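You operate a simulated robot arm through the tools that you are given. There is no shell and no other tool.

Carry out the task below with a simulated robot arm. There is one attempt and no reset: what you move stays moved.

JOB
Give the pink mount one stroke in the medium clamp, return it and vent the tank.
Fine: hands clear of the clamp at the stroke; back in its own bracket, keeper LOCKED; red lever at VENT; the other mounts stay. Hands unhurt; nothing dropped, spilt, damaged or left on. Set down upright: what you pick out.

Only the result counts: the job must be done as asked and must still hold three seconds after the hand-in. Knocking over, shifting, dropping, spilling or breaking anything else fails it.

ROBOT AND FRAMES
A 7-joint arm with a three-finger gripper, fixed in place. Base frame: the origin is at the foot of the arm, x ahead of it, y to its left, z up; the work surface is at about z = 0.85. Lengths are in m, angles in degrees, forces in N, time in s.
Its first joint turns from -166.0 to 166.0 degrees. Payload 2.69 kg.
The tool frame sits at the grasp point between the pads (the TCP): z along the fingers, y along the line on which they close. The tips reach 0.03 m beyond it. Largest opening 0.128 m; the body of the gripper starts 0.117 m behind the TCP.
Orientation is that of the tool frame in the base frame, as a unit quaternion [x, y, z, w]. With the fingers straight down and closing along the base's y, the tool's x points along the base's -x, its y along +y and its z along -z.

CONTROLS
- The arm moves only by the tool step_arm. Its argument "steps" is a list that holds one entry, the list of rows, each a list of 7 numbers: the opening, from 0 (shut) to 1 (fully open), then the shift along the tool's x, y, z in units of 500 mm (1.0 is 500 mm), then the turn, a rotation vector about the tool's x, y, z in units of 120 degrees (1.0 is 120 degrees). In form: [[[gripper, x, y, z, ax, ay, az], ...]]. A call has 1 to 20 rows; each row is the pose to reach, as a shift and turn from the pose commanded when the call began, along the tool's axes at that moment. A call with a number of a shift or a turn outside -1 to 1 is refused whole. Each row takes 0.2 s and may step no farther than 0.05 m and 8.6 degrees from the row before; otherwise, or with a gripper value out of range, the whole call is refused. A pose out of reach is approached as far as the arm can. The call stops where the force on the tool passes 50 N (or 10 N more than at its start, if that is more) or the arm is blocked; 0.2 s more then pass. Each finger halts on what it meets, pressing with about 35 N; the grip force reading is that of the motor and also rises with nothing between the fingers. The clock runs only during rows and for 0.2 s after the last one: add rows that repeat a pose to give the fingers time. It gives the time, the measured TCP pose, the force on the tool (base axes), the opening and the grip force at its end, in the units of the frame above (readings bear some noise), with the torque about the TCP (base axes, N m) and any sound that the robot's microphone picked up.
- Cameras (640 x 400 px; columns grow to the right, rows downward): "scene" is fixed at [0.0504, -0.6484, 1.6354]; the picture's right is [0.67, -0.74, 0.00], its down [-0.30, -0.27, -0.92] and it looks along [0.68, 0.62, -0.40] (base axes); focal length 324 px, centre (320, 200). "wrist" rides on the gripper at [0.058, 0.054, -0.131] in the tool frame; the picture's right is [-0.68, 0.74, 0.00], its down [-0.62, -0.57, -0.55] and it looks along [-0.40, -0.37, 0.84] (tool axes); focal length 234 px, centre (320, 200). There is no depth. A picture from a camera that has moved, and an enlarged one, comes with that camera's place and axes in the base frame and with its lens.
- grab_frame(camera): a new picture of that camera. It takes no simulated time.
- lift_body(by): slides the trunk up (or, below 0, down) by that many m; the arm rides with it, the base frame stays. It gives what a move gives, with no picture.
- inspect(camera, box): a new picture of the part [left, top, right, bottom] of that camera's present view, enlarged. It takes no simulated time.
- close_job(): hands the job in; it is judged then, once.

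Places have to be worked out from the pictures, the camera data and where the tool is seen. Open the gripper and draw the arm clear of the work before you hand the job in, unless the task says otherwise.

The tools are called as name(argument=value, ...) on one line, values as JSON. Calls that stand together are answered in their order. step_arm: Moves the arm, as the interface text tells. Its arguments: {"type":"object","properties":{"steps":{"type":"array"}},"required":["steps"]} The other tools are called the same way: lift_body (by) slides the trunk up or down; grab_frame (camera) takes a picture; inspect (camera, box) takes an enlarged picture of a part of a camera's view; close_job () hands the job in.

At the start:

```text
t: 0.0
ee_pos: [0.6383, 0.28, 1.2005]
ee_rot: [0.0, 1.0, 0.0, 0.001]
force: [-0.8, 0.3, -0.2]
ft_torque: [-0.01, 0.0, 0.04]
opening: 0.128
grip_force: 0.0
trunk travel left (down, up): [-0.15, 0.2]
```

scene: 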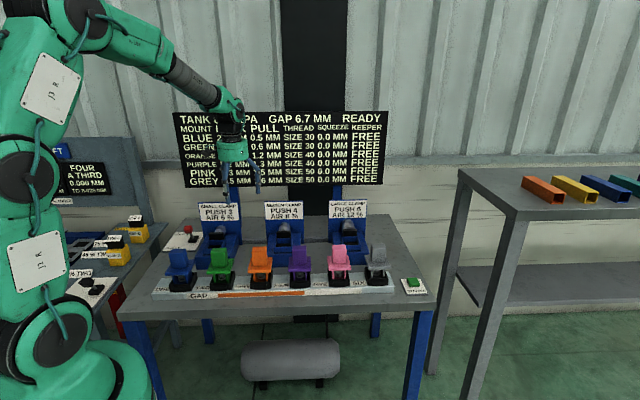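
wrist: 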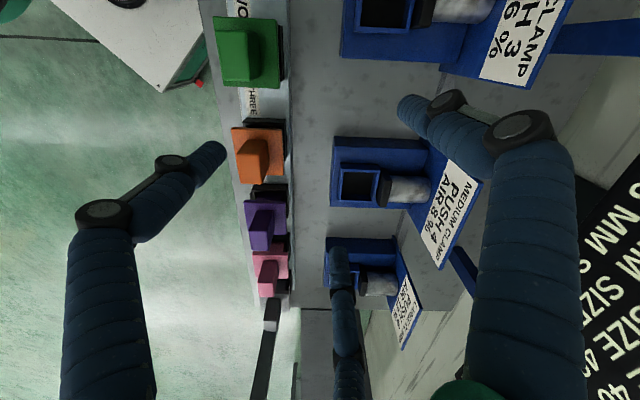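

The scene shows a table with six mounts, three clamps and a display board. I'll take close-up views of the board, the clamps, the mounts and the side controls before moving.

inspect(camera="scene", box=[170, 105, 400, 195])

inspect(camera="scene", box=[150, 190, 290, 310])

inspect(camera="scene", box=[280, 190, 440, 310])

inspect(camera="scene", box=[40, 130, 200, 310])

inspect(camera="wrist", box=[180, 0, 500, 200])

inspect(camera="wrist", box=[180, 180, 500, 380])

```text
2.78 times, centred on (285, 150) of scene
camera zoom: at [0.0504, -0.6484, 1.6354], right [0.67, -0.74, 0.0], down [-0.3, -0.27, -0.92], along [0.68, 0.62, -0.4], focal length 902 px, centre (417, 339)
```

zoom: 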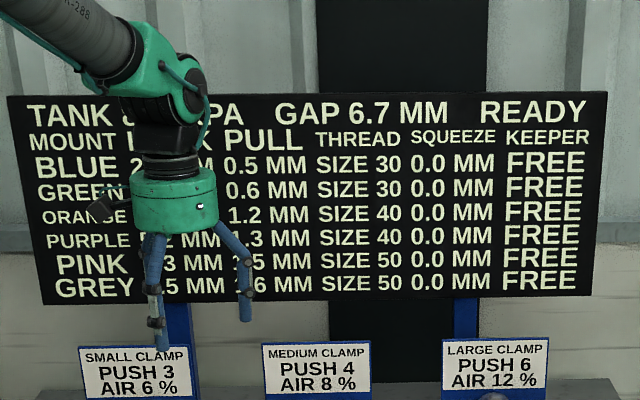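

```text
3.33 times, centred on (220, 250) of scene
camera zoom: at [0.0504, -0.6484, 1.6354], right [0.67, -0.74, 0.0], down [-0.3, -0.27, -0.92], along [0.68, 0.62, -0.4], focal length 1081 px, centre (653, 33)
```

zoom: 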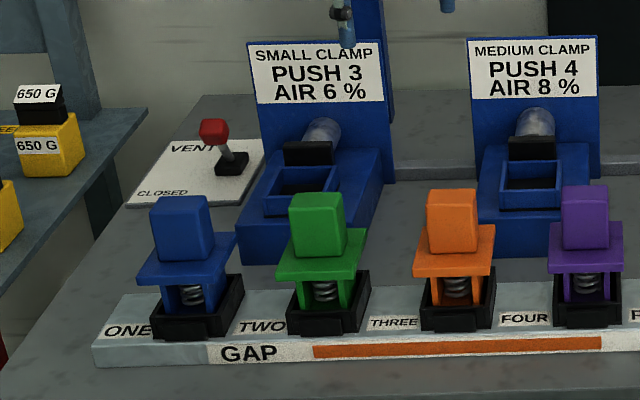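

```text
3.33 times, centred on (360, 250) of scene
camera zoom: at [0.0504, -0.6484, 1.6354], right [0.67, -0.74, 0.0], down [-0.3, -0.27, -0.92], along [0.68, 0.62, -0.4], focal length 1081 px, centre (187, 33)
```

zoom: 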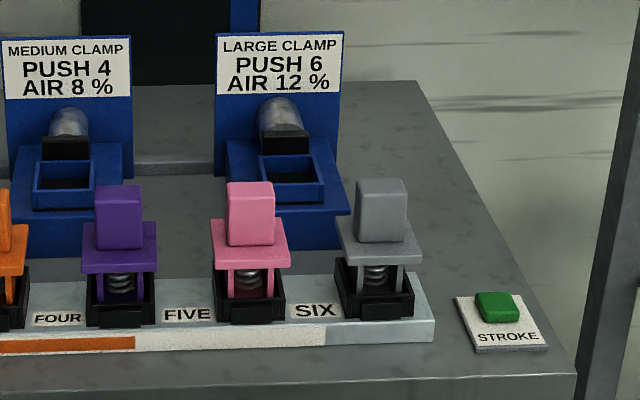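

```text
2.22 times, centred on (120, 220) of scene
camera zoom: at [0.0504, -0.6484, 1.6354], right [0.67, -0.74, 0.0], down [-0.3, -0.27, -0.92], along [0.68, 0.62, -0.4], focal length 720 px, centre (764, 156)
```

zoom: 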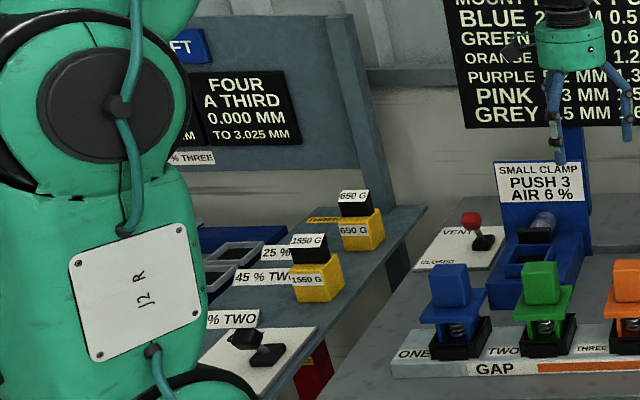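

```text
2.00 times, centred on (340, 100) of wrist
camera zoom: at [0.5822, 0.332, 1.3313], right [0.68, 0.74, 0.0], down [0.62, -0.57, 0.55], along [0.4, -0.37, -0.84], focal length 468 px, centre (280, 400)
```

zoom: 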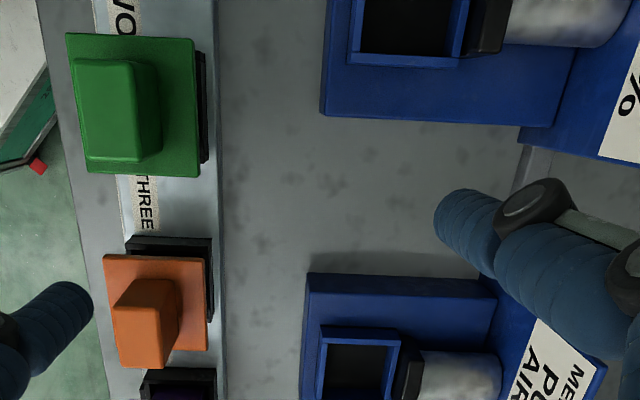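

```text
2.00 times, centred on (340, 280) of wrist
camera zoom: at [0.5822, 0.332, 1.3313], right [0.68, 0.74, 0.0], down [0.62, -0.57, 0.55], along [0.4, -0.37, -0.84], focal length 468 px, centre (280, 40)
```

zoom: 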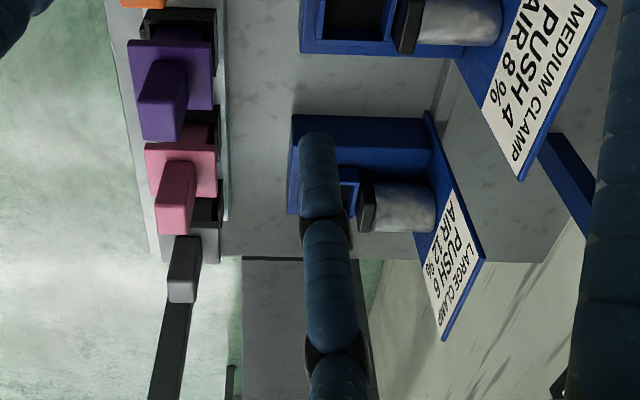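

The board's LOCK column is hidden behind the gripper. I'll back the arm off toward the base (tool +x) at the same height, which is free air, to read the whole board.

step_arm(steps=[[[1, 0.09, 0, 0, 0, 0, 0], [1, 0.18, 0, 0, 0, 0, 0], [1, 0.27, 0, 0, 0, 0, 0], [1, 0.36, 0, 0, 0, 0, 0], [1, 0.4, 0, 0, 0, 0, 0]]])

```text
t: 1.2
ee_pos: [0.4396, 0.2785, 1.2001]
ee_rot: [0.0, 1.0, 0.0, 0.0]
force: [-0.7, -0.9, 0.0]
ft_torque: [0.04, -0.02, 0.0]
opening: 0.1281
grip_force: 0.1
trunk travel left (down, up): [-0.15, 0.2]
```

The arm is now near x=0.44. I'll look at the full board and the clamps again.

grab_frame(camera="scene")

inspect(camera="scene", box=[170, 105, 400, 195])

inspect(camera="scene", box=[255, 195, 325, 265])

inspect(camera="scene", box=[310, 235, 430, 305])

inspect(camera="scene", box=[150, 210, 230, 265])

grab_frame(camera="wrist")

```text
taken
```

scene: 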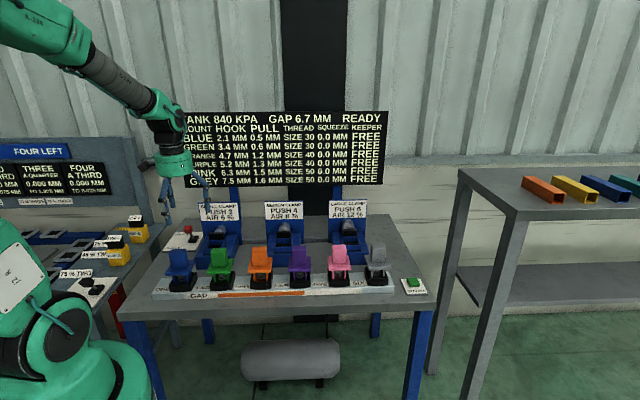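

```text
2.78 times, centred on (285, 150) of scene
camera zoom: at [0.0504, -0.6484, 1.6354], right [0.67, -0.74, 0.0], down [-0.3, -0.27, -0.92], along [0.68, 0.62, -0.4], focal length 902 px, centre (417, 339)
```

zoom: 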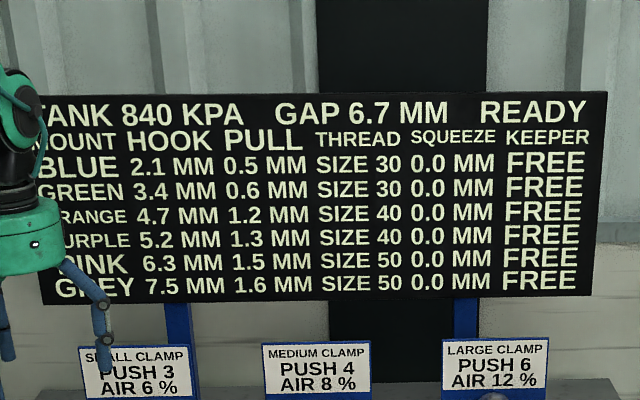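

```text
5.71 times, centred on (290, 230) of scene
camera zoom: at [0.0504, -0.6484, 1.6354], right [0.67, -0.74, 0.0], down [-0.3, -0.27, -0.92], along [0.68, 0.62, -0.4], focal length 1853 px, centre (491, 29)
```

zoom: 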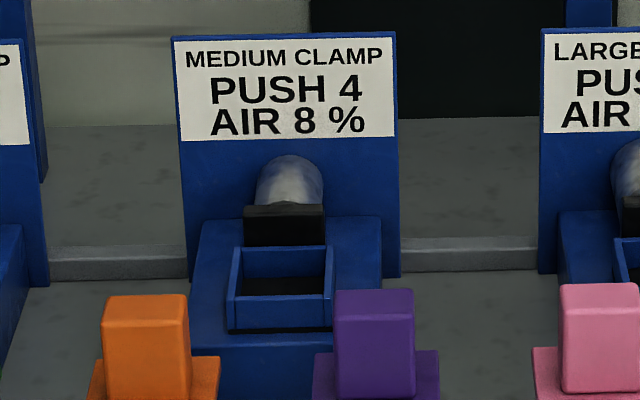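

```text
5.33 times, centred on (370, 270) of scene
camera zoom: at [0.0504, -0.6484, 1.6354], right [0.67, -0.74, 0.0], down [-0.3, -0.27, -0.92], along [0.68, 0.62, -0.4], focal length 1729 px, centre (53, -173)
```

zoom: 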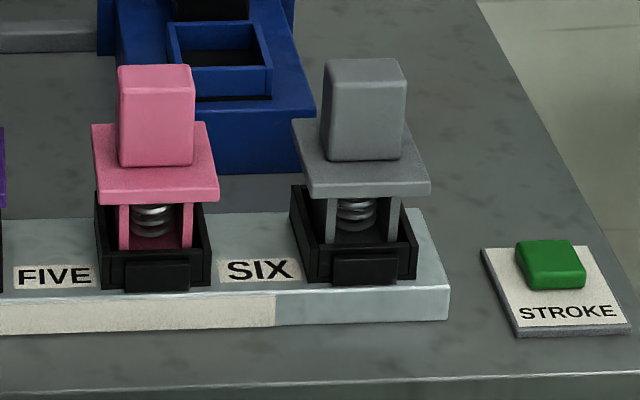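

```text
7.27 times, centred on (190, 238) of scene
camera zoom: at [0.0504, -0.6484, 1.6354], right [0.67, -0.74, 0.0], down [-0.3, -0.27, -0.92], along [0.68, 0.62, -0.4], focal length 2358 px, centre (1266, -73)
```

zoom: 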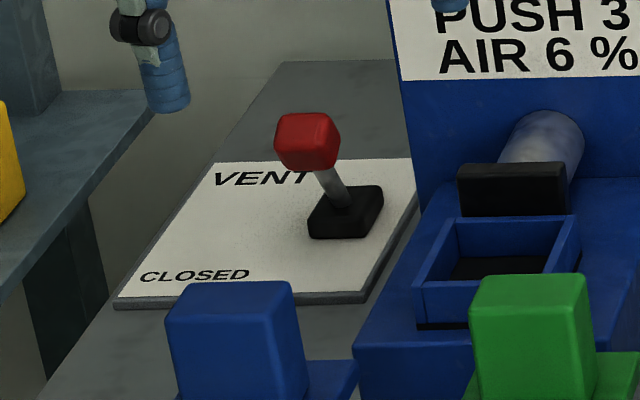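

```text
taken
camera wrist: at [0.381, 0.3313, 1.3326], right [0.68, 0.74, 0.0], down [0.62, -0.57, 0.55], along [0.4, -0.37, -0.84], focal length 234 px, centre (320, 200)
```

wrist: 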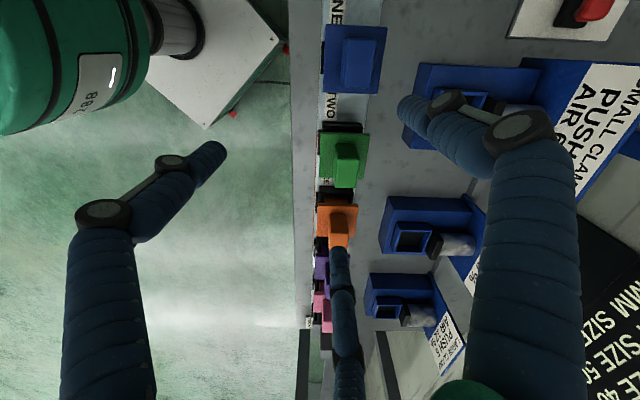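

The board reads TANK 840 KPA, GAP 6.7 MM, READY, with PINK at HOOK 6.3, PULL 1.5 and keeper FREE. Next I check the gripper's finger layout and look closer at the lever and the gap bar.

inspect(camera="scene", box=[140, 110, 240, 230])

inspect(camera="scene", box=[150, 270, 400, 305])

inspect(camera="wrist", box=[350, 0, 640, 200])

inspect(camera="scene", box=[0, 140, 160, 300])

```text
3.33 times, centred on (190, 170) of scene
camera zoom: at [0.0504, -0.6484, 1.6354], right [0.67, -0.74, 0.0], down [-0.3, -0.27, -0.92], along [0.68, 0.62, -0.4], focal length 1081 px, centre (753, 300)
```

zoom: 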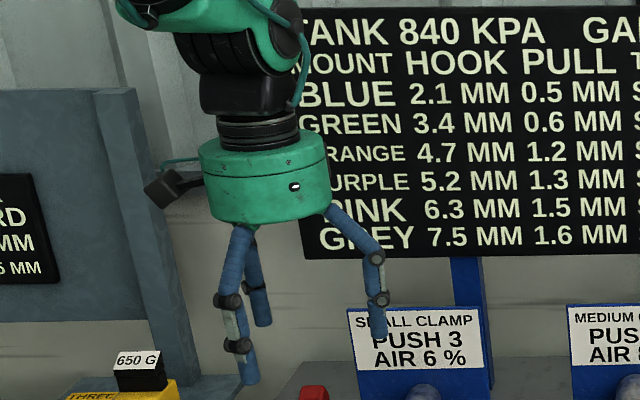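

```text
2.56 times, centred on (275, 288) of scene
camera zoom: at [0.0504, -0.6484, 1.6354], right [0.67, -0.74, 0.0], down [-0.3, -0.27, -0.92], along [0.68, 0.62, -0.4], focal length 830 px, centre (435, -24)
```

zoom: 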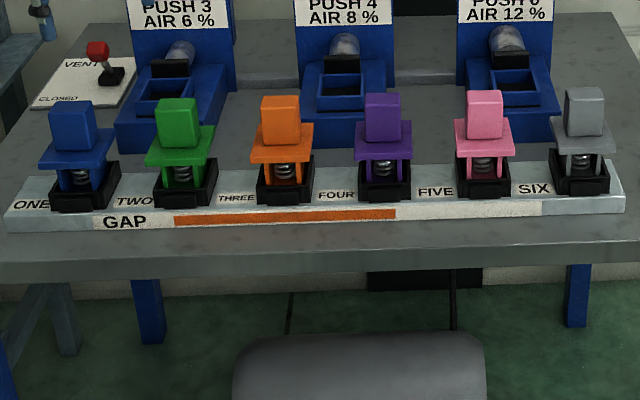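

```text
2.00 times, centred on (495, 100) of wrist
camera zoom: at [0.381, 0.3313, 1.3326], right [0.68, 0.74, 0.0], down [0.62, -0.57, 0.55], along [0.4, -0.37, -0.84], focal length 468 px, centre (-30, 400)
```

zoom: 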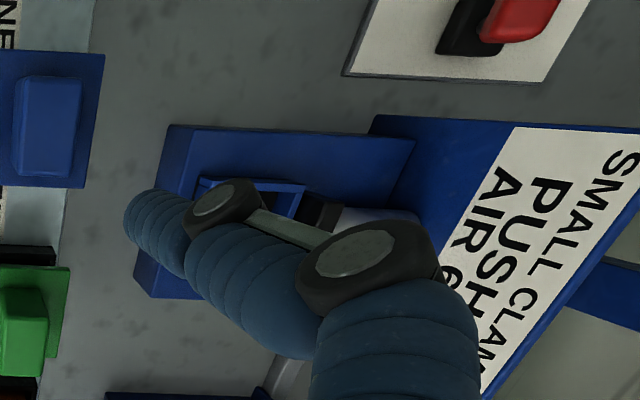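

```text
2.50 times, centred on (80, 220) of scene
camera zoom: at [0.0504, -0.6484, 1.6354], right [0.67, -0.74, 0.0], down [-0.3, -0.27, -0.92], along [0.68, 0.62, -0.4], focal length 810 px, centre (920, 150)
```

zoom: 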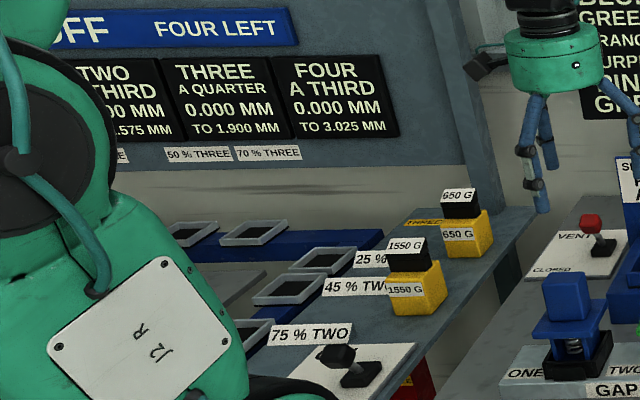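

The hand's skin looks three-fingered, so I want to see how it closes. I'll yaw the tool +45° in free air to line up with the table, whose row runs about -45°, and half-close the fingers.

step_arm(steps=[[[1, 0, 0, 0, 0, 0, -0.0625], [1, 0, 0, 0, 0, 0, -0.125], [1, 0, 0, 0, 0, 0, -0.1875], [1, 0, 0, 0, 0, 0, -0.25], [1, 0, 0, 0, 0, 0, -0.3125], [0.4, 0, 0, 0, 0, 0, -0.375], [0.4, 0, 0, 0, 0, 0, -0.375]]])

grab_frame(camera="wrist")

inspect(camera="scene", box=[140, 110, 240, 230])

```text
t: 2.8
ee_pos: [0.4388, 0.279, 1.1992]
ee_rot: [-0.384, 0.924, -0.001, 0.001]
force: [-0.3, -0.4, 0.7]
ft_torque: [0.01, -0.01, -0.01]
opening: 0.0513
grip_force: 0.0
trunk travel left (down, up): [-0.15, 0.2]
```

```text
taken
camera wrist: at [0.361, 0.2753, 1.3309], right [-0.04, 1.0, 0.0], down [0.84, 0.04, 0.55], along [0.55, 0.02, -0.84], focal length 234 px, centre (320, 200)
```

wrist: 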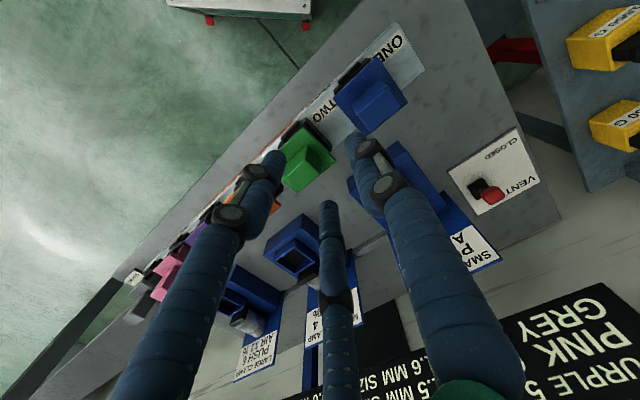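

```text
3.33 times, centred on (190, 170) of scene
camera zoom: at [0.0504, -0.6484, 1.6354], right [0.67, -0.74, 0.0], down [-0.3, -0.27, -0.92], along [0.68, 0.62, -0.4], focal length 1081 px, centre (753, 300)
```

zoom: 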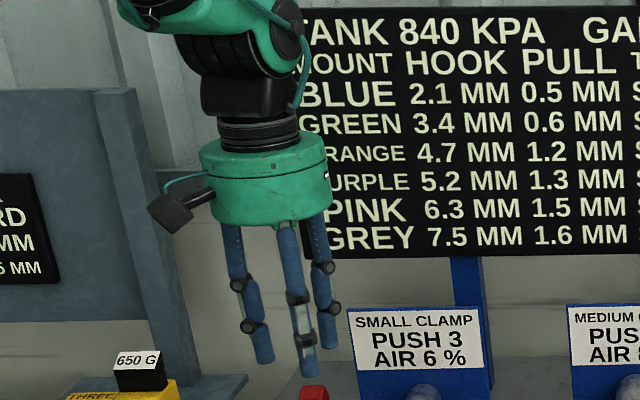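

The fingers close centrally as described. I now fly at z=1.2 along the row to above the pink mount, estimated at (0.82, -0.04), for a close wrist view.

step_arm(steps=[[[0.4, -0.008, -0.09, 0, 0, 0, 0], [0.4, -0.016, -0.18, 0, 0, 0, 0], [0.4, -0.024, -0.27, 0, 0, 0, 0], [0.4, -0.032, -0.36, 0, 0, 0, 0], [0.6, -0.04, -0.45, 0, 0, 0, 0], [0.8, -0.048, -0.54, 0, 0, 0, 0], [1, -0.056, -0.63, 0, 0, 0, 0], [1, -0.064, -0.72, 0, 0, 0, 0], [1, -0.072, -0.81, 0, 0, 0, 0], [1, -0.08, -0.9, 0, 0, 0, 0], [1, -0.085, -0.98, 0, 0, 0, 0]]])

grab_frame(camera="wrist")

grab_frame(camera="scene")

```text
t: 5.2
ee_pos: [0.8184, -0.0379, 1.2003]
ee_rot: [-0.383, 0.924, 0.0, 0.0]
force: [-0.9, 0.4, -0.9]
ft_torque: [0.0, 0.01, 0.02]
opening: 0.128
grip_force: 0.1
trunk travel left (down, up): [-0.15, 0.2]
```

```text
taken
camera wrist: at [0.7407, -0.042, 1.3323], right [-0.04, 1.0, 0.0], down [0.84, 0.04, 0.55], along [0.55, 0.02, -0.84], focal length 234 px, centre (320, 200)
```

wrist: 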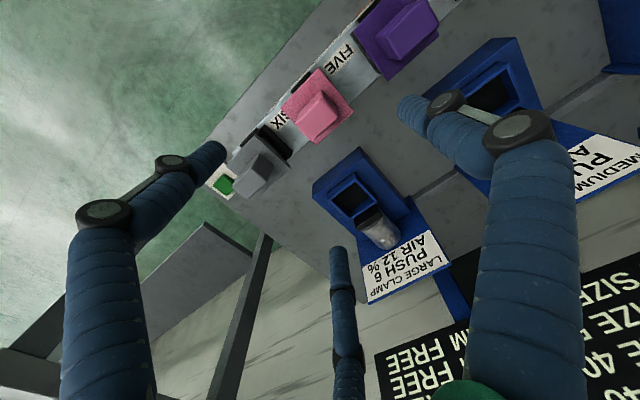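

```text
taken
```

scene: 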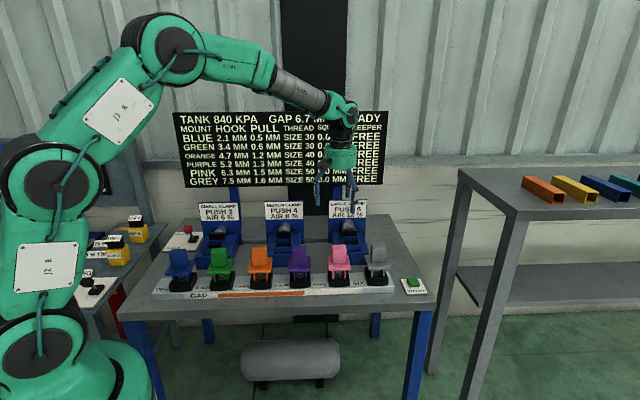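

I have a first close view of the pink mount from above. I'll zoom into it, the clamp sockets and the button for geometry.

inspect(camera="wrist", box=[200, 30, 400, 210])

inspect(camera="wrist", box=[300, 130, 440, 260])

inspect(camera="wrist", box=[430, 20, 640, 210])

```text
2.22 times, centred on (300, 120) of wrist
camera zoom: at [0.7407, -0.042, 1.3323], right [-0.04, 1.0, 0.0], down [0.84, 0.04, 0.55], along [0.55, 0.02, -0.84], focal length 520 px, centre (364, 378)
```

zoom: 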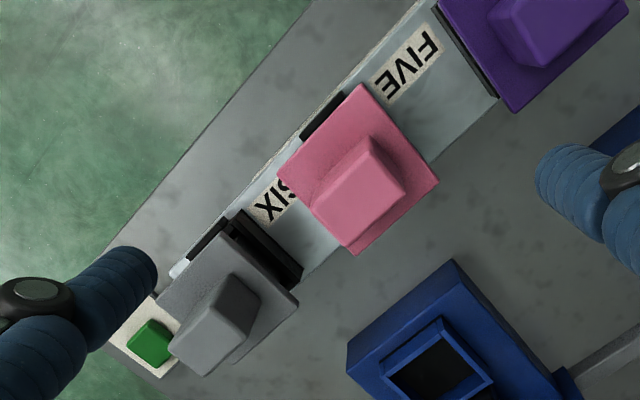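

```text
3.08 times, centred on (370, 195) of wrist
camera zoom: at [0.7407, -0.042, 1.3323], right [-0.04, 1.0, 0.0], down [0.84, 0.04, 0.55], along [0.55, 0.02, -0.84], focal length 720 px, centre (166, 215)
```

zoom: 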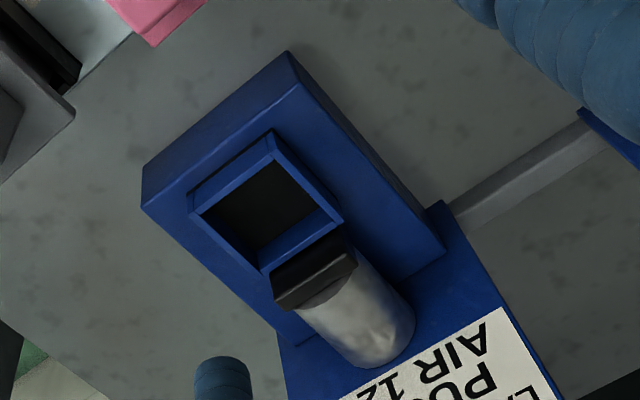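

```text
2.11 times, centred on (535, 115) of wrist
camera zoom: at [0.7407, -0.042, 1.3323], right [-0.04, 1.0, 0.0], down [0.84, 0.04, 0.55], along [0.55, 0.02, -0.84], focal length 493 px, centre (-133, 379)
```

zoom: 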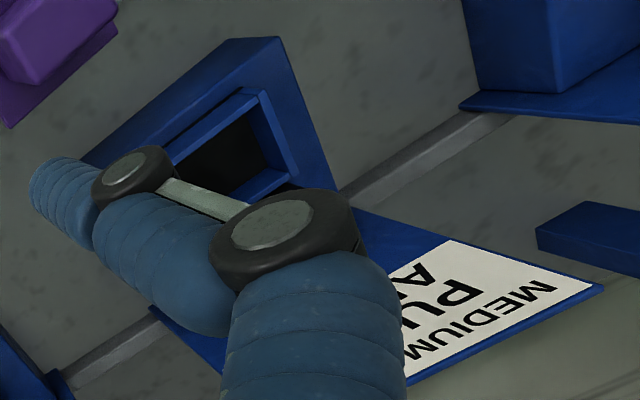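

The pink mount's plate centre works out to about (0.819, -0.042), square to the ±45° axes, and the button is near (1.005, -0.245). I'll fly over to the medium clamp, around (0.80, 0.235), at the same height for a straight-down look.

step_arm(steps=[[[1, -0.06, 0.0686, 0, 0, 0, 0], [1, -0.12, 0.137, 0, 0, 0, 0], [1, -0.18, 0.206, 0, 0, 0, 0], [1, -0.24, 0.274, 0, 0, 0, 0], [1, -0.3, 0.343, 0, 0, 0, 0], [1, -0.36, 0.412, 0, 0, 0, 0]]])

grab_frame(camera="wrist")

inspect(camera="wrist", box=[220, 40, 420, 180])

```text
t: 6.6
ee_pos: [0.7965, 0.2322, 1.1994]
ee_rot: [-0.382, 0.924, 0.0, 0.0]
force: [0.3, 0.8, -0.4]
ft_torque: [0.04, 0.04, -0.01]
opening: 0.128
grip_force: 0.0
trunk travel left (down, up): [-0.15, 0.2]
```

```text
taken
camera wrist: at [0.7172, 0.2289, 1.3308], right [-0.04, 1.0, 0.0], down [0.84, 0.04, 0.55], along [0.55, 0.02, -0.84], focal length 234 px, centre (320, 200)
```

wrist: 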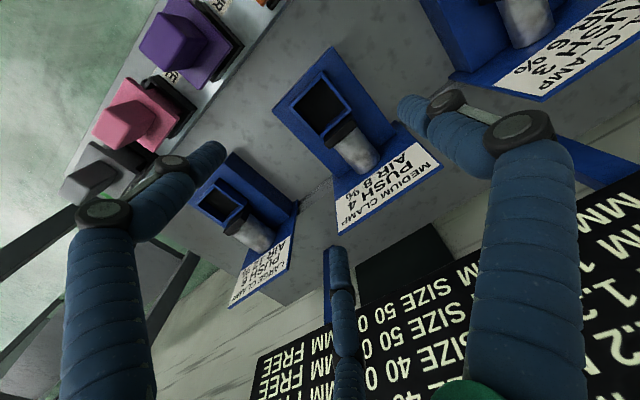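

```text
2.86 times, centred on (320, 110) of wrist
camera zoom: at [0.7172, 0.2289, 1.3308], right [-0.04, 1.0, 0.0], down [0.84, 0.04, 0.55], along [0.55, 0.02, -0.84], focal length 669 px, centre (320, 457)
```

zoom: 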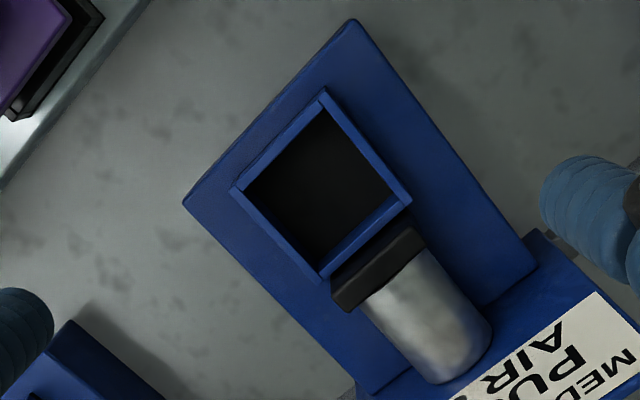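

The socket centre is about (0.794, 0.232) with its rim near z≈0.95, and the ram pad sits just behind it. I'll back off 8 cm toward the row and lower 12 cm for a closer look at the socket and pad heights; fingertips will be at z=1.05, above the mount tops.

step_arm(steps=[[[1, 0.08, 0, 0.0, 0, 0, 0], [1, 0.16, 0, 0.04, 0, 0, 0], [1, 0.16, 0, 0.12, 0, 0, 0], [1, 0.16, 0, 0.2, 0, 0, 0], [1, 0.16, 0, 0.24, 0, 0, 0]]])

grab_frame(camera="wrist")

inspect(camera="wrist", box=[260, 90, 480, 250])

```text
t: 7.8
ee_pos: [0.7393, 0.1791, 1.0799]
ee_rot: [-0.383, 0.924, 0.0, -0.001]
force: [-1.0, -0.3, 0.1]
ft_torque: [0.0, 0.01, -0.02]
opening: 0.128
grip_force: 0.0
trunk travel left (down, up): [-0.15, 0.2]
```

```text
taken
camera wrist: at [0.6612, 0.1752, 1.2117], right [-0.04, 1.0, 0.0], down [0.84, 0.04, 0.55], along [0.55, 0.02, -0.84], focal length 234 px, centre (320, 200)
```

wrist: 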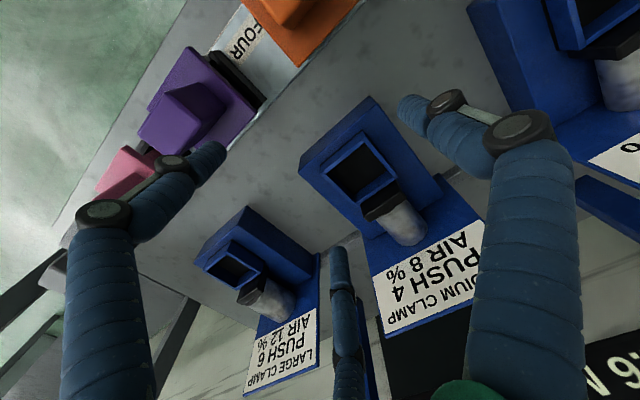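

```text
2.50 times, centred on (370, 170) of wrist
camera zoom: at [0.6612, 0.1752, 1.2117], right [-0.04, 1.0, 0.0], down [0.84, 0.04, 0.55], along [0.55, 0.02, -0.84], focal length 585 px, centre (195, 275)
```

zoom: 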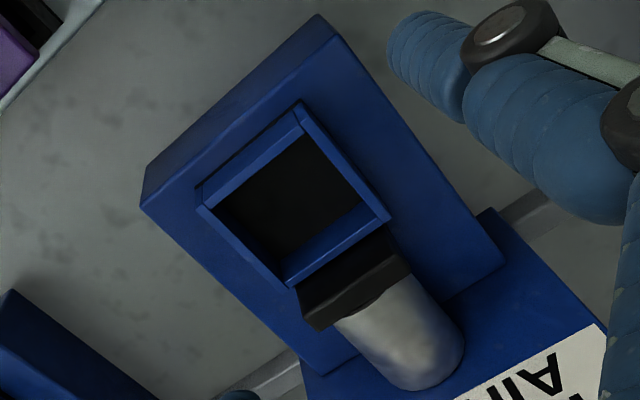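

Triangulating both views puts the socket centre at about (0.796, 0.232) with its rim at z≈0.937. I'll zoom tighter on the pad and socket for clearances, and on the purple mount side-on for leg geometry.

inspect(camera="wrist", box=[320, 120, 430, 250])

inspect(camera="wrist", box=[90, 20, 270, 200])

inspect(camera="scene", box=[315, 235, 365, 300])

inspect(camera="scene", box=[195, 215, 240, 270])

```text
3.08 times, centred on (375, 185) of wrist
camera zoom: at [0.6612, 0.1752, 1.2117], right [-0.04, 1.0, 0.0], down [0.84, 0.04, 0.55], along [0.55, 0.02, -0.84], focal length 720 px, centre (151, 246)
```

zoom: 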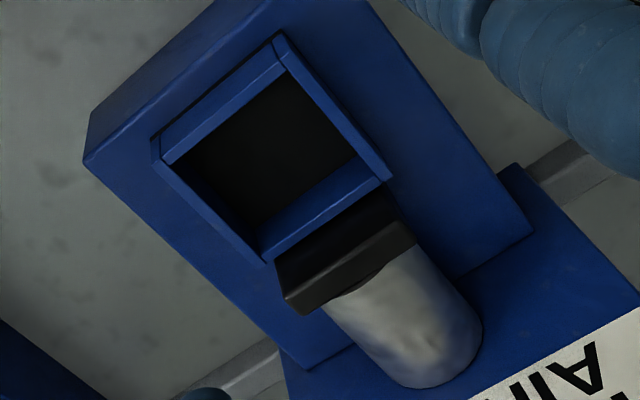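

```text
2.22 times, centred on (180, 110) of wrist
camera zoom: at [0.6612, 0.1752, 1.2117], right [-0.04, 1.0, 0.0], down [0.84, 0.04, 0.55], along [0.55, 0.02, -0.84], focal length 520 px, centre (631, 400)
```

zoom: 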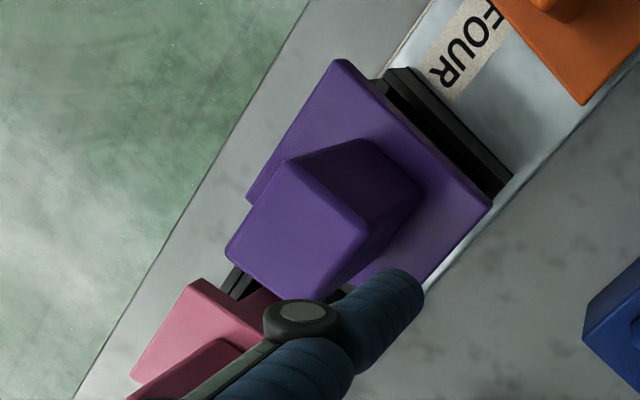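

```text
6.15 times, centred on (340, 268) of scene
camera zoom: at [0.0504, -0.6484, 1.6354], right [0.67, -0.74, 0.0], down [-0.3, -0.27, -0.92], along [0.68, 0.62, -0.4], focal length 1995 px, centre (197, -215)
```

zoom: 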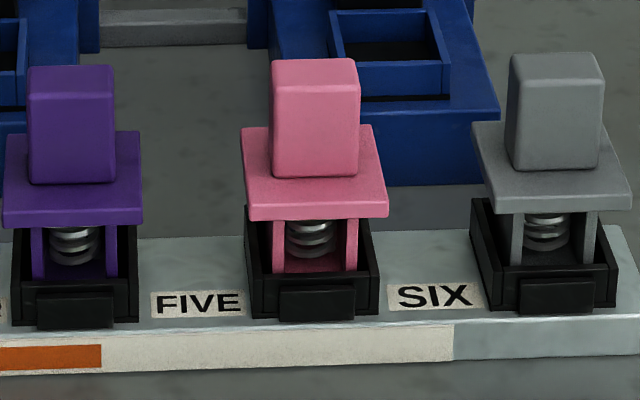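

```text
7.27 times, centred on (218, 242) of scene
camera zoom: at [0.0504, -0.6484, 1.6354], right [0.67, -0.74, 0.0], down [-0.3, -0.27, -0.92], along [0.68, 0.62, -0.4], focal length 2358 px, centre (1066, -109)
```

zoom: 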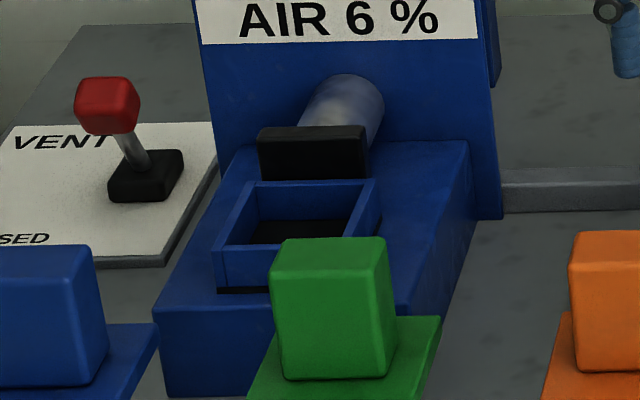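

I need the ram pad's front face position relative to the socket, so I zoom in further on it.

inspect(camera="wrist", box=[352, 170, 416, 210])

inspect(camera="scene", box=[268, 215, 304, 255])

```text
10.00 times, centred on (384, 190) of wrist
camera zoom: at [0.6612, 0.1752, 1.2117], right [-0.04, 1.0, 0.0], down [0.84, 0.04, 0.55], along [0.55, 0.02, -0.84], focal length 2342 px, centre (-320, 300)
```

zoom: 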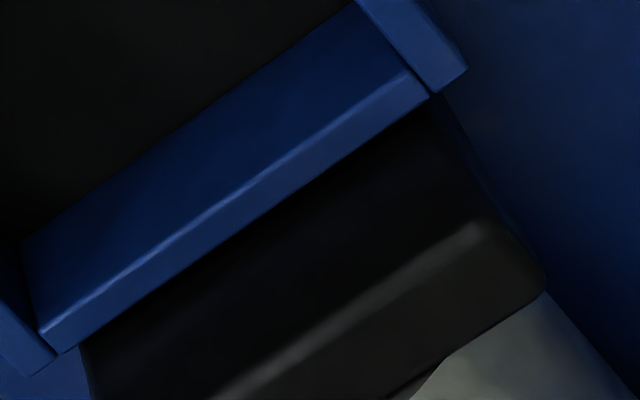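

```text
10.00 times, centred on (286, 235) of scene
camera zoom: at [0.0504, -0.6484, 1.6354], right [0.67, -0.74, 0.0], down [-0.3, -0.27, -0.92], along [0.68, 0.62, -0.4], focal length 3242 px, centre (660, -150)
```

zoom: 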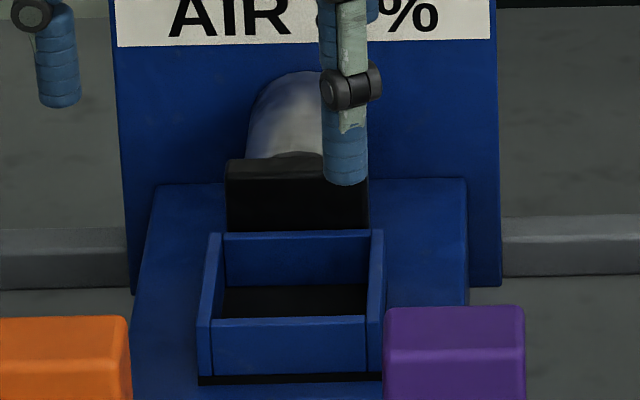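

The pad sits behind the socket's back wall with its top at z≈0.965, so nothing overhangs the socket. Next I rise to 1.2 and fly left to look closely at the red lever near (0.61, 0.65), to learn how it moves before I start.

step_arm(steps=[[[1, 0, 0, -0.08, 0, 0, 0], [1, 0, 0, -0.16, 0, 0, 0], [1, 0, 0, -0.24, 0, 0, 0], [1, -0.037, 0.085, -0.24, 0, 0, 0], [1, -0.074, 0.17, -0.24, 0, 0, 0], [1, -0.111, 0.255, -0.24, 0, 0, 0], [1, -0.148, 0.34, -0.24, 0, 0, 0], [1, -0.185, 0.424, -0.24, 0, 0, 0], [1, -0.222, 0.509, -0.24, 0, 0, 0], [1, -0.259, 0.594, -0.24, 0, 0, 0], [1, -0.296, 0.679, -0.24, 0, 0, 0], [1, -0.333, 0.764, -0.24, 0, 0, 0], [1, -0.37, 0.849, -0.24, 0, 0, 0]]])

grab_frame(camera="wrist")

inspect(camera="wrist", box=[250, 60, 410, 180])

```text
t: 10.6
ee_pos: [0.5706, 0.6145, 1.2016]
ee_rot: [-0.382, 0.924, 0.0, -0.001]
force: [0.5, -0.2, -0.8]
ft_torque: [0.02, -0.03, 0.01]
opening: 0.1279
grip_force: 0.1
trunk travel left (down, up): [-0.15, 0.2]
```

```text
taken
camera wrist: at [0.4922, 0.6102, 1.3324], right [-0.04, 1.0, 0.0], down [0.84, 0.04, 0.55], along [0.55, 0.02, -0.84], focal length 234 px, centre (320, 200)
```

wrist: 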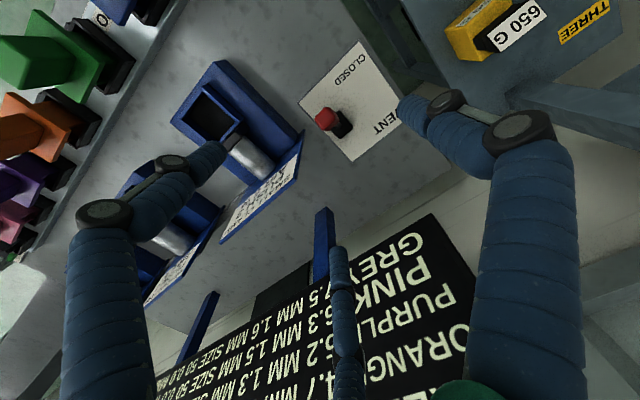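

```text
3.33 times, centred on (330, 120) of wrist
camera zoom: at [0.4922, 0.6102, 1.3324], right [-0.04, 1.0, 0.0], down [0.84, 0.04, 0.55], along [0.55, 0.02, -0.84], focal length 781 px, centre (287, 467)
```

zoom: 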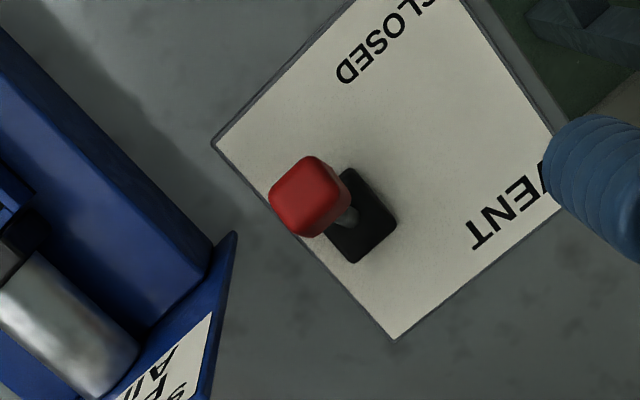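

The lever knob leans toward the near side, CLOSED; VENT is on the far (+n) side, so later I push the knob away from the row. Now I fly back at z=1.2 to the pink mount in two legs to refine its position and grasp it.

step_arm(steps=[[[1, 0.04, -0.087, 0, 0, 0, 0], [1, 0.08, -0.174, 0, 0, 0, 0], [1, 0.12, -0.262, 0, 0, 0, 0], [1, 0.16, -0.349, 0, 0, 0, 0], [1, 0.2, -0.437, 0, 0, 0, 0], [1, 0.24, -0.524, 0, 0, 0, 0], [1, 0.28, -0.612, 0, 0, 0, 0], [1, 0.32, -0.699, 0, 0, 0, 0], [1, 0.36, -0.787, 0, 0, 0, 0], [1, 0.4, -0.874, 0, 0, 0, 0], [1, 0.43, -0.96, 0, 0, 0, 0]]])

step_arm(steps=[[[1, 0.04, -0.08, 0, 0, 0, 0], [1, 0.08, -0.16, 0, 0, 0, 0], [1, 0.12, -0.24, 0, 0, 0, 0], [1, 0.153, -0.314, 0, 0, 0, 0], [1, 0.153, -0.314, 0.08, 0, 0, 0], [1, 0.153, -0.314, 0.16, 0, 0, 0], [1, 0.153, -0.314, 0.2, 0, 0, 0]]])

grab_frame(camera="wrist")

grab_frame(camera="scene")

```text
t: 13.0
ee_pos: [0.7612, 0.1173, 1.1978]
ee_rot: [-0.382, 0.924, 0.001, 0.0]
force: [-0.4, 1.3, 0.2]
ft_torque: [-0.02, -0.04, -0.03]
opening: 0.1282
grip_force: 0.1
trunk travel left (down, up): [-0.15, 0.2]
```

```text
t: 14.6
ee_pos: [0.8162, -0.0492, 1.0978]
ee_rot: [-0.383, 0.924, -0.001, 0.0]
force: [0.7, -0.4, -0.1]
ft_torque: [-0.02, 0.05, -0.01]
opening: 0.1277
grip_force: 0.1
trunk travel left (down, up): [-0.15, 0.2]
```

```text
taken
camera wrist: at [0.7379, -0.0537, 1.2305], right [-0.04, 1.0, 0.0], down [0.84, 0.04, 0.55], along [0.55, 0.02, -0.84], focal length 234 px, centre (320, 200)
```

wrist: 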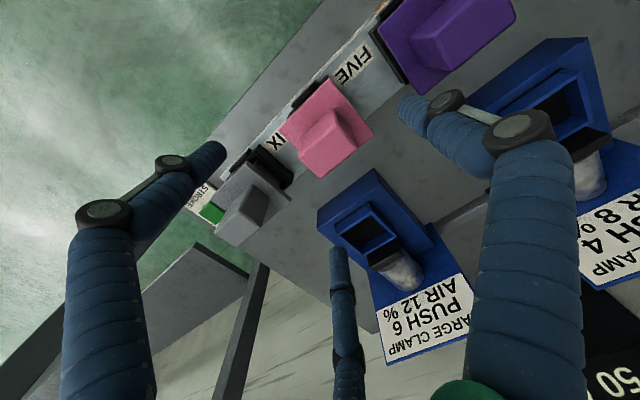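

```text
taken
```

scene: 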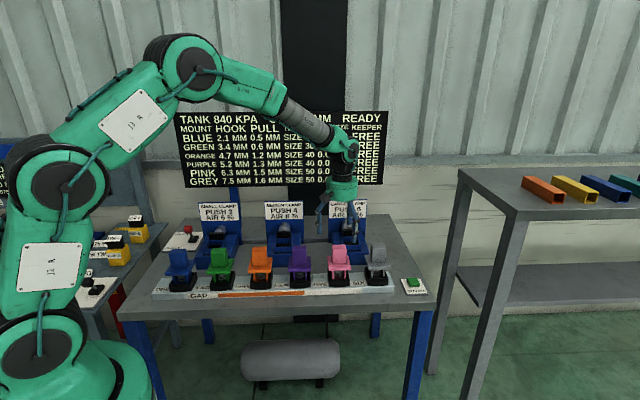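

inspect(camera="wrist", box=[265, 60, 395, 190])

inspect(camera="scene", box=[310, 195, 390, 300])

```text
3.08 times, centred on (330, 125) of wrist
camera zoom: at [0.7379, -0.0537, 1.2305], right [-0.04, 1.0, 0.0], down [0.84, 0.04, 0.55], along [0.55, 0.02, -0.84], focal length 720 px, centre (289, 431)
```

zoom: 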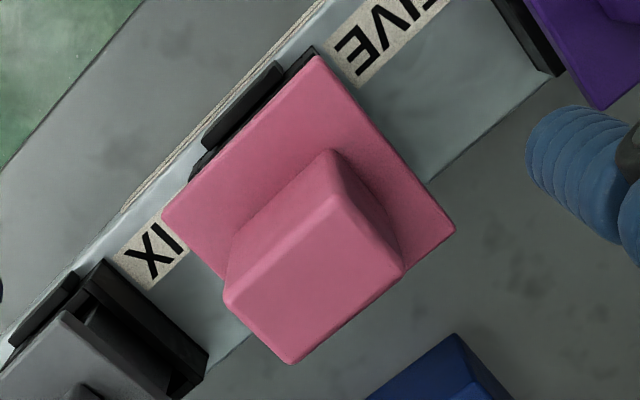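

```text
3.81 times, centred on (350, 248) of scene
camera zoom: at [0.0504, -0.6484, 1.6354], right [0.67, -0.74, 0.0], down [-0.3, -0.27, -0.92], along [0.68, 0.62, -0.4], focal length 1235 px, centre (206, 19)
```

zoom: 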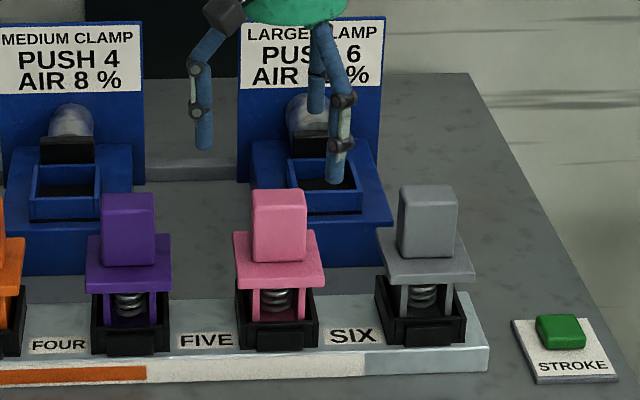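

I zoom in more on the pink head for exact corners.

inspect(camera="wrist", box=[290, 70, 370, 182])

```text
3.57 times, centred on (330, 126) of wrist
camera zoom: at [0.7379, -0.0537, 1.2305], right [-0.04, 1.0, 0.0], down [0.84, 0.04, 0.55], along [0.55, 0.02, -0.84], focal length 836 px, centre (284, 464)
```

zoom: 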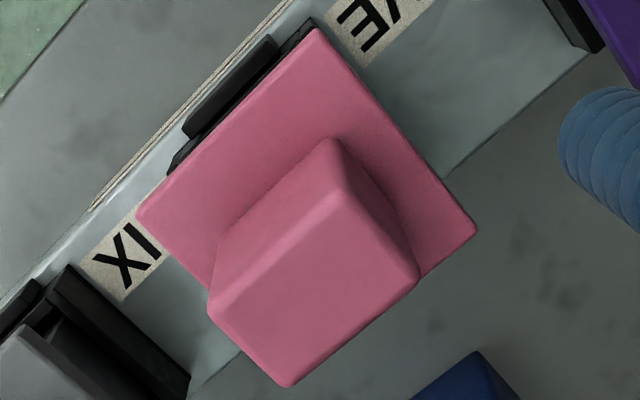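

The head centre comes out at about (0.816, -0.043), roughly 42 mm wide along the closing axis, with the plate top near z≈0.968. I repeat the current pose with no motion to gauge the reading noise before descending.

step_arm(steps=[[[1, 0, 0, 0, 0, 0, 0]]])

inspect(camera="wrist", box=[290, 70, 370, 182])

step_arm(steps=[[[1, 0, 0, 0, 0, 0, 0]]])

inspect(camera="wrist", box=[290, 70, 370, 182])

```text
t: 15.0
ee_pos: [0.8159, -0.0512, 1.0998]
ee_rot: [-0.383, 0.924, 0.0, 0.0]
force: [-0.6, -0.6, 0.3]
ft_torque: [-0.02, -0.02, 0.0]
opening: 0.1279
grip_force: 0.0
trunk travel left (down, up): [-0.15, 0.2]
```

```text
3.57 times, centred on (330, 126) of wrist
camera zoom: at [0.7375, -0.0538, 1.2309], right [-0.04, 1.0, 0.0], down [0.84, 0.04, 0.55], along [0.55, 0.02, -0.84], focal length 836 px, centre (284, 464)
```

zoom: 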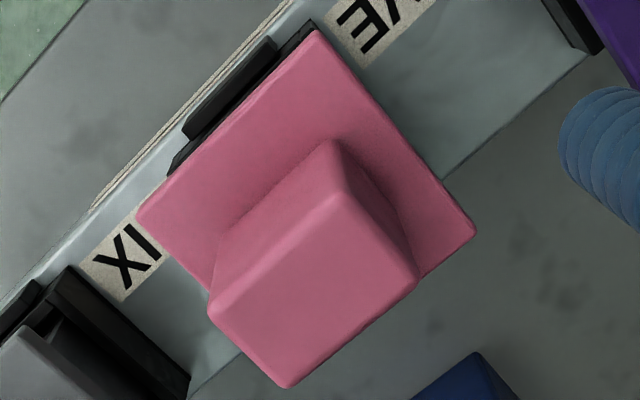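

```text
t: 15.4
ee_pos: [0.8169, -0.0497, 1.0994]
ee_rot: [-0.383, 0.924, 0.0, 0.0]
force: [0.0, -0.4, -0.3]
ft_torque: [0.02, -0.02, 0.01]
opening: 0.1279
grip_force: 0.0
trunk travel left (down, up): [-0.15, 0.2]
```

```text
3.57 times, centred on (330, 126) of wrist
camera zoom: at [0.7376, -0.0538, 1.2309], right [-0.04, 1.0, 0.0], down [0.84, 0.04, 0.55], along [0.55, 0.02, -0.84], focal length 836 px, centre (284, 464)
```

zoom: 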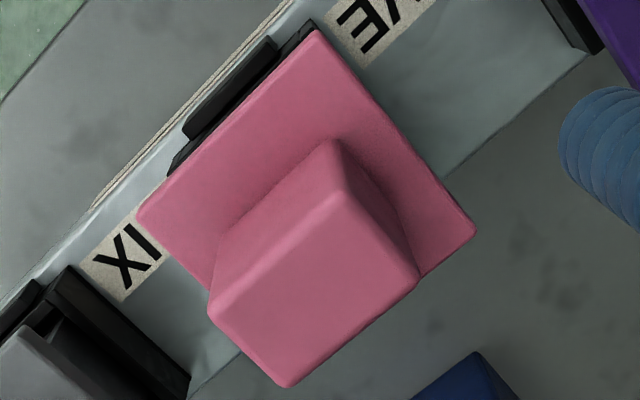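

The camera pose is steady and shows the TCP at (0.8168, -0.0510, 1.0999), so the head centre is offset about 5.5 mm along +n and 6 mm toward -e. I correct that and descend to TCP z≈1.008, keeping the tips just above the plate, with the fingers at 96 mm.

step_arm(steps=[[[0.75, -0.011, 0.0124, 0, 0, 0, 0], [0.75, -0.011, 0.0124, 0.05, 0, 0, 0], [0.75, -0.011, 0.0124, 0.1, 0, 0, 0], [0.75, -0.011, 0.0124, 0.15, 0, 0, 0], [0.75, -0.011, 0.0124, 0.184, 0, 0, 0], [0.75, -0.011, 0.0124, 0.184, 0, 0, 0]]])

grab_frame(camera="wrist")

inspect(camera="scene", box=[300, 195, 400, 300])

```text
t: 16.8
ee_pos: [0.8137, -0.0376, 1.0071]
ee_rot: [-0.383, 0.924, 0.001, 0.0]
force: [-0.5, 1.1, -0.3]
ft_torque: [0.0, -0.02, 0.0]
opening: 0.0961
grip_force: 0.1
trunk travel left (down, up): [-0.15, 0.2]
```

```text
taken
camera wrist: at [0.7356, -0.0422, 1.1383], right [-0.04, 1.0, 0.0], down [0.84, 0.04, 0.55], along [0.55, 0.02, -0.84], focal length 234 px, centre (320, 200)
```

wrist: 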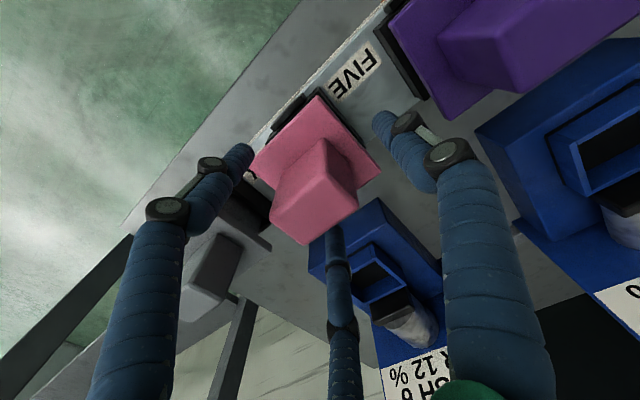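

```text
3.81 times, centred on (350, 248) of scene
camera zoom: at [0.0504, -0.6484, 1.6354], right [0.67, -0.74, 0.0], down [-0.3, -0.27, -0.92], along [0.68, 0.62, -0.4], focal length 1235 px, centre (206, 19)
```

zoom: 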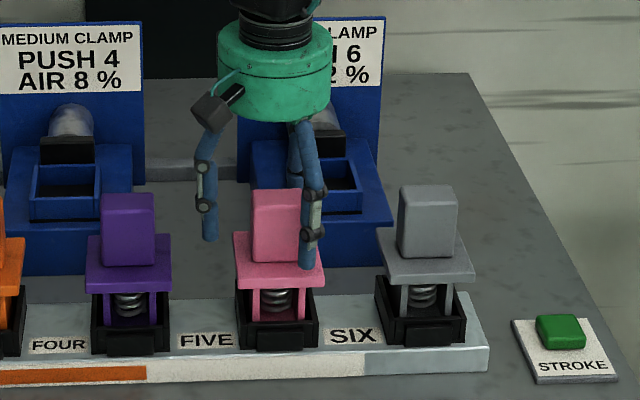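

The TCP is at about (0.8148, -0.0394, 1.0073) by the camera pose. I zoom in to check the head is centred between the fingers before closing.

inspect(camera="wrist", box=[240, 90, 400, 260])

```text
2.35 times, centred on (320, 175) of wrist
camera zoom: at [0.7356, -0.0422, 1.1383], right [-0.04, 1.0, 0.0], down [0.84, 0.04, 0.55], along [0.55, 0.02, -0.84], focal length 551 px, centre (320, 259)
```

zoom: 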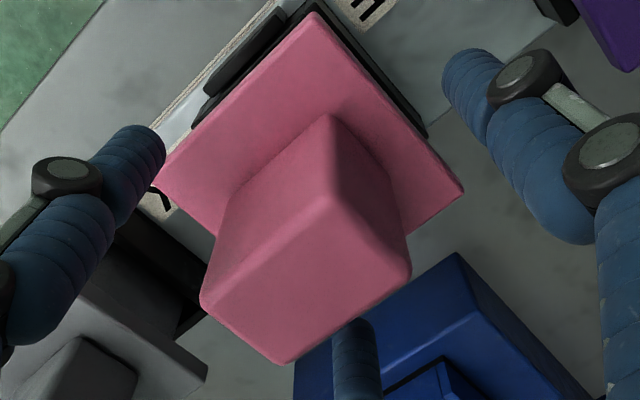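

The head is centred to within about 1.5 mm. I nudge it and close the fingers on it.

step_arm(steps=[[[0.75, 0.002, -0.003, 0, 0, 0, 0], [0.4, 0.002, -0.003, 0, 0, 0, 0], [0.2, 0.002, -0.003, 0, 0, 0, 0], [0.1, 0.002, -0.003, 0, 0, 0, 0], [0.1, 0.002, -0.003, 0, 0, 0, 0]]])

grab_frame(camera="wrist")

```text
t: 18.0
ee_pos: [0.8146, -0.0398, 1.0073]
ee_rot: [-0.382, 0.924, 0.0, -0.001]
force: [3.6, -0.6, 2.0]
ft_torque: [-0.07, -0.08, 0.02]
opening: 0.0407
grip_force: 35.2
trunk travel left (down, up): [-0.15, 0.2]
```

```text
taken
camera wrist: at [0.7368, -0.0436, 1.1389], right [-0.04, 1.0, 0.0], down [0.84, 0.04, 0.55], along [0.55, 0.02, -0.84], focal length 234 px, centre (320, 200)
```

wrist: 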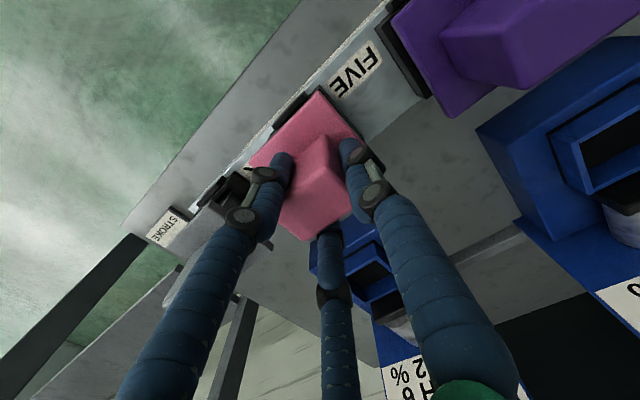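

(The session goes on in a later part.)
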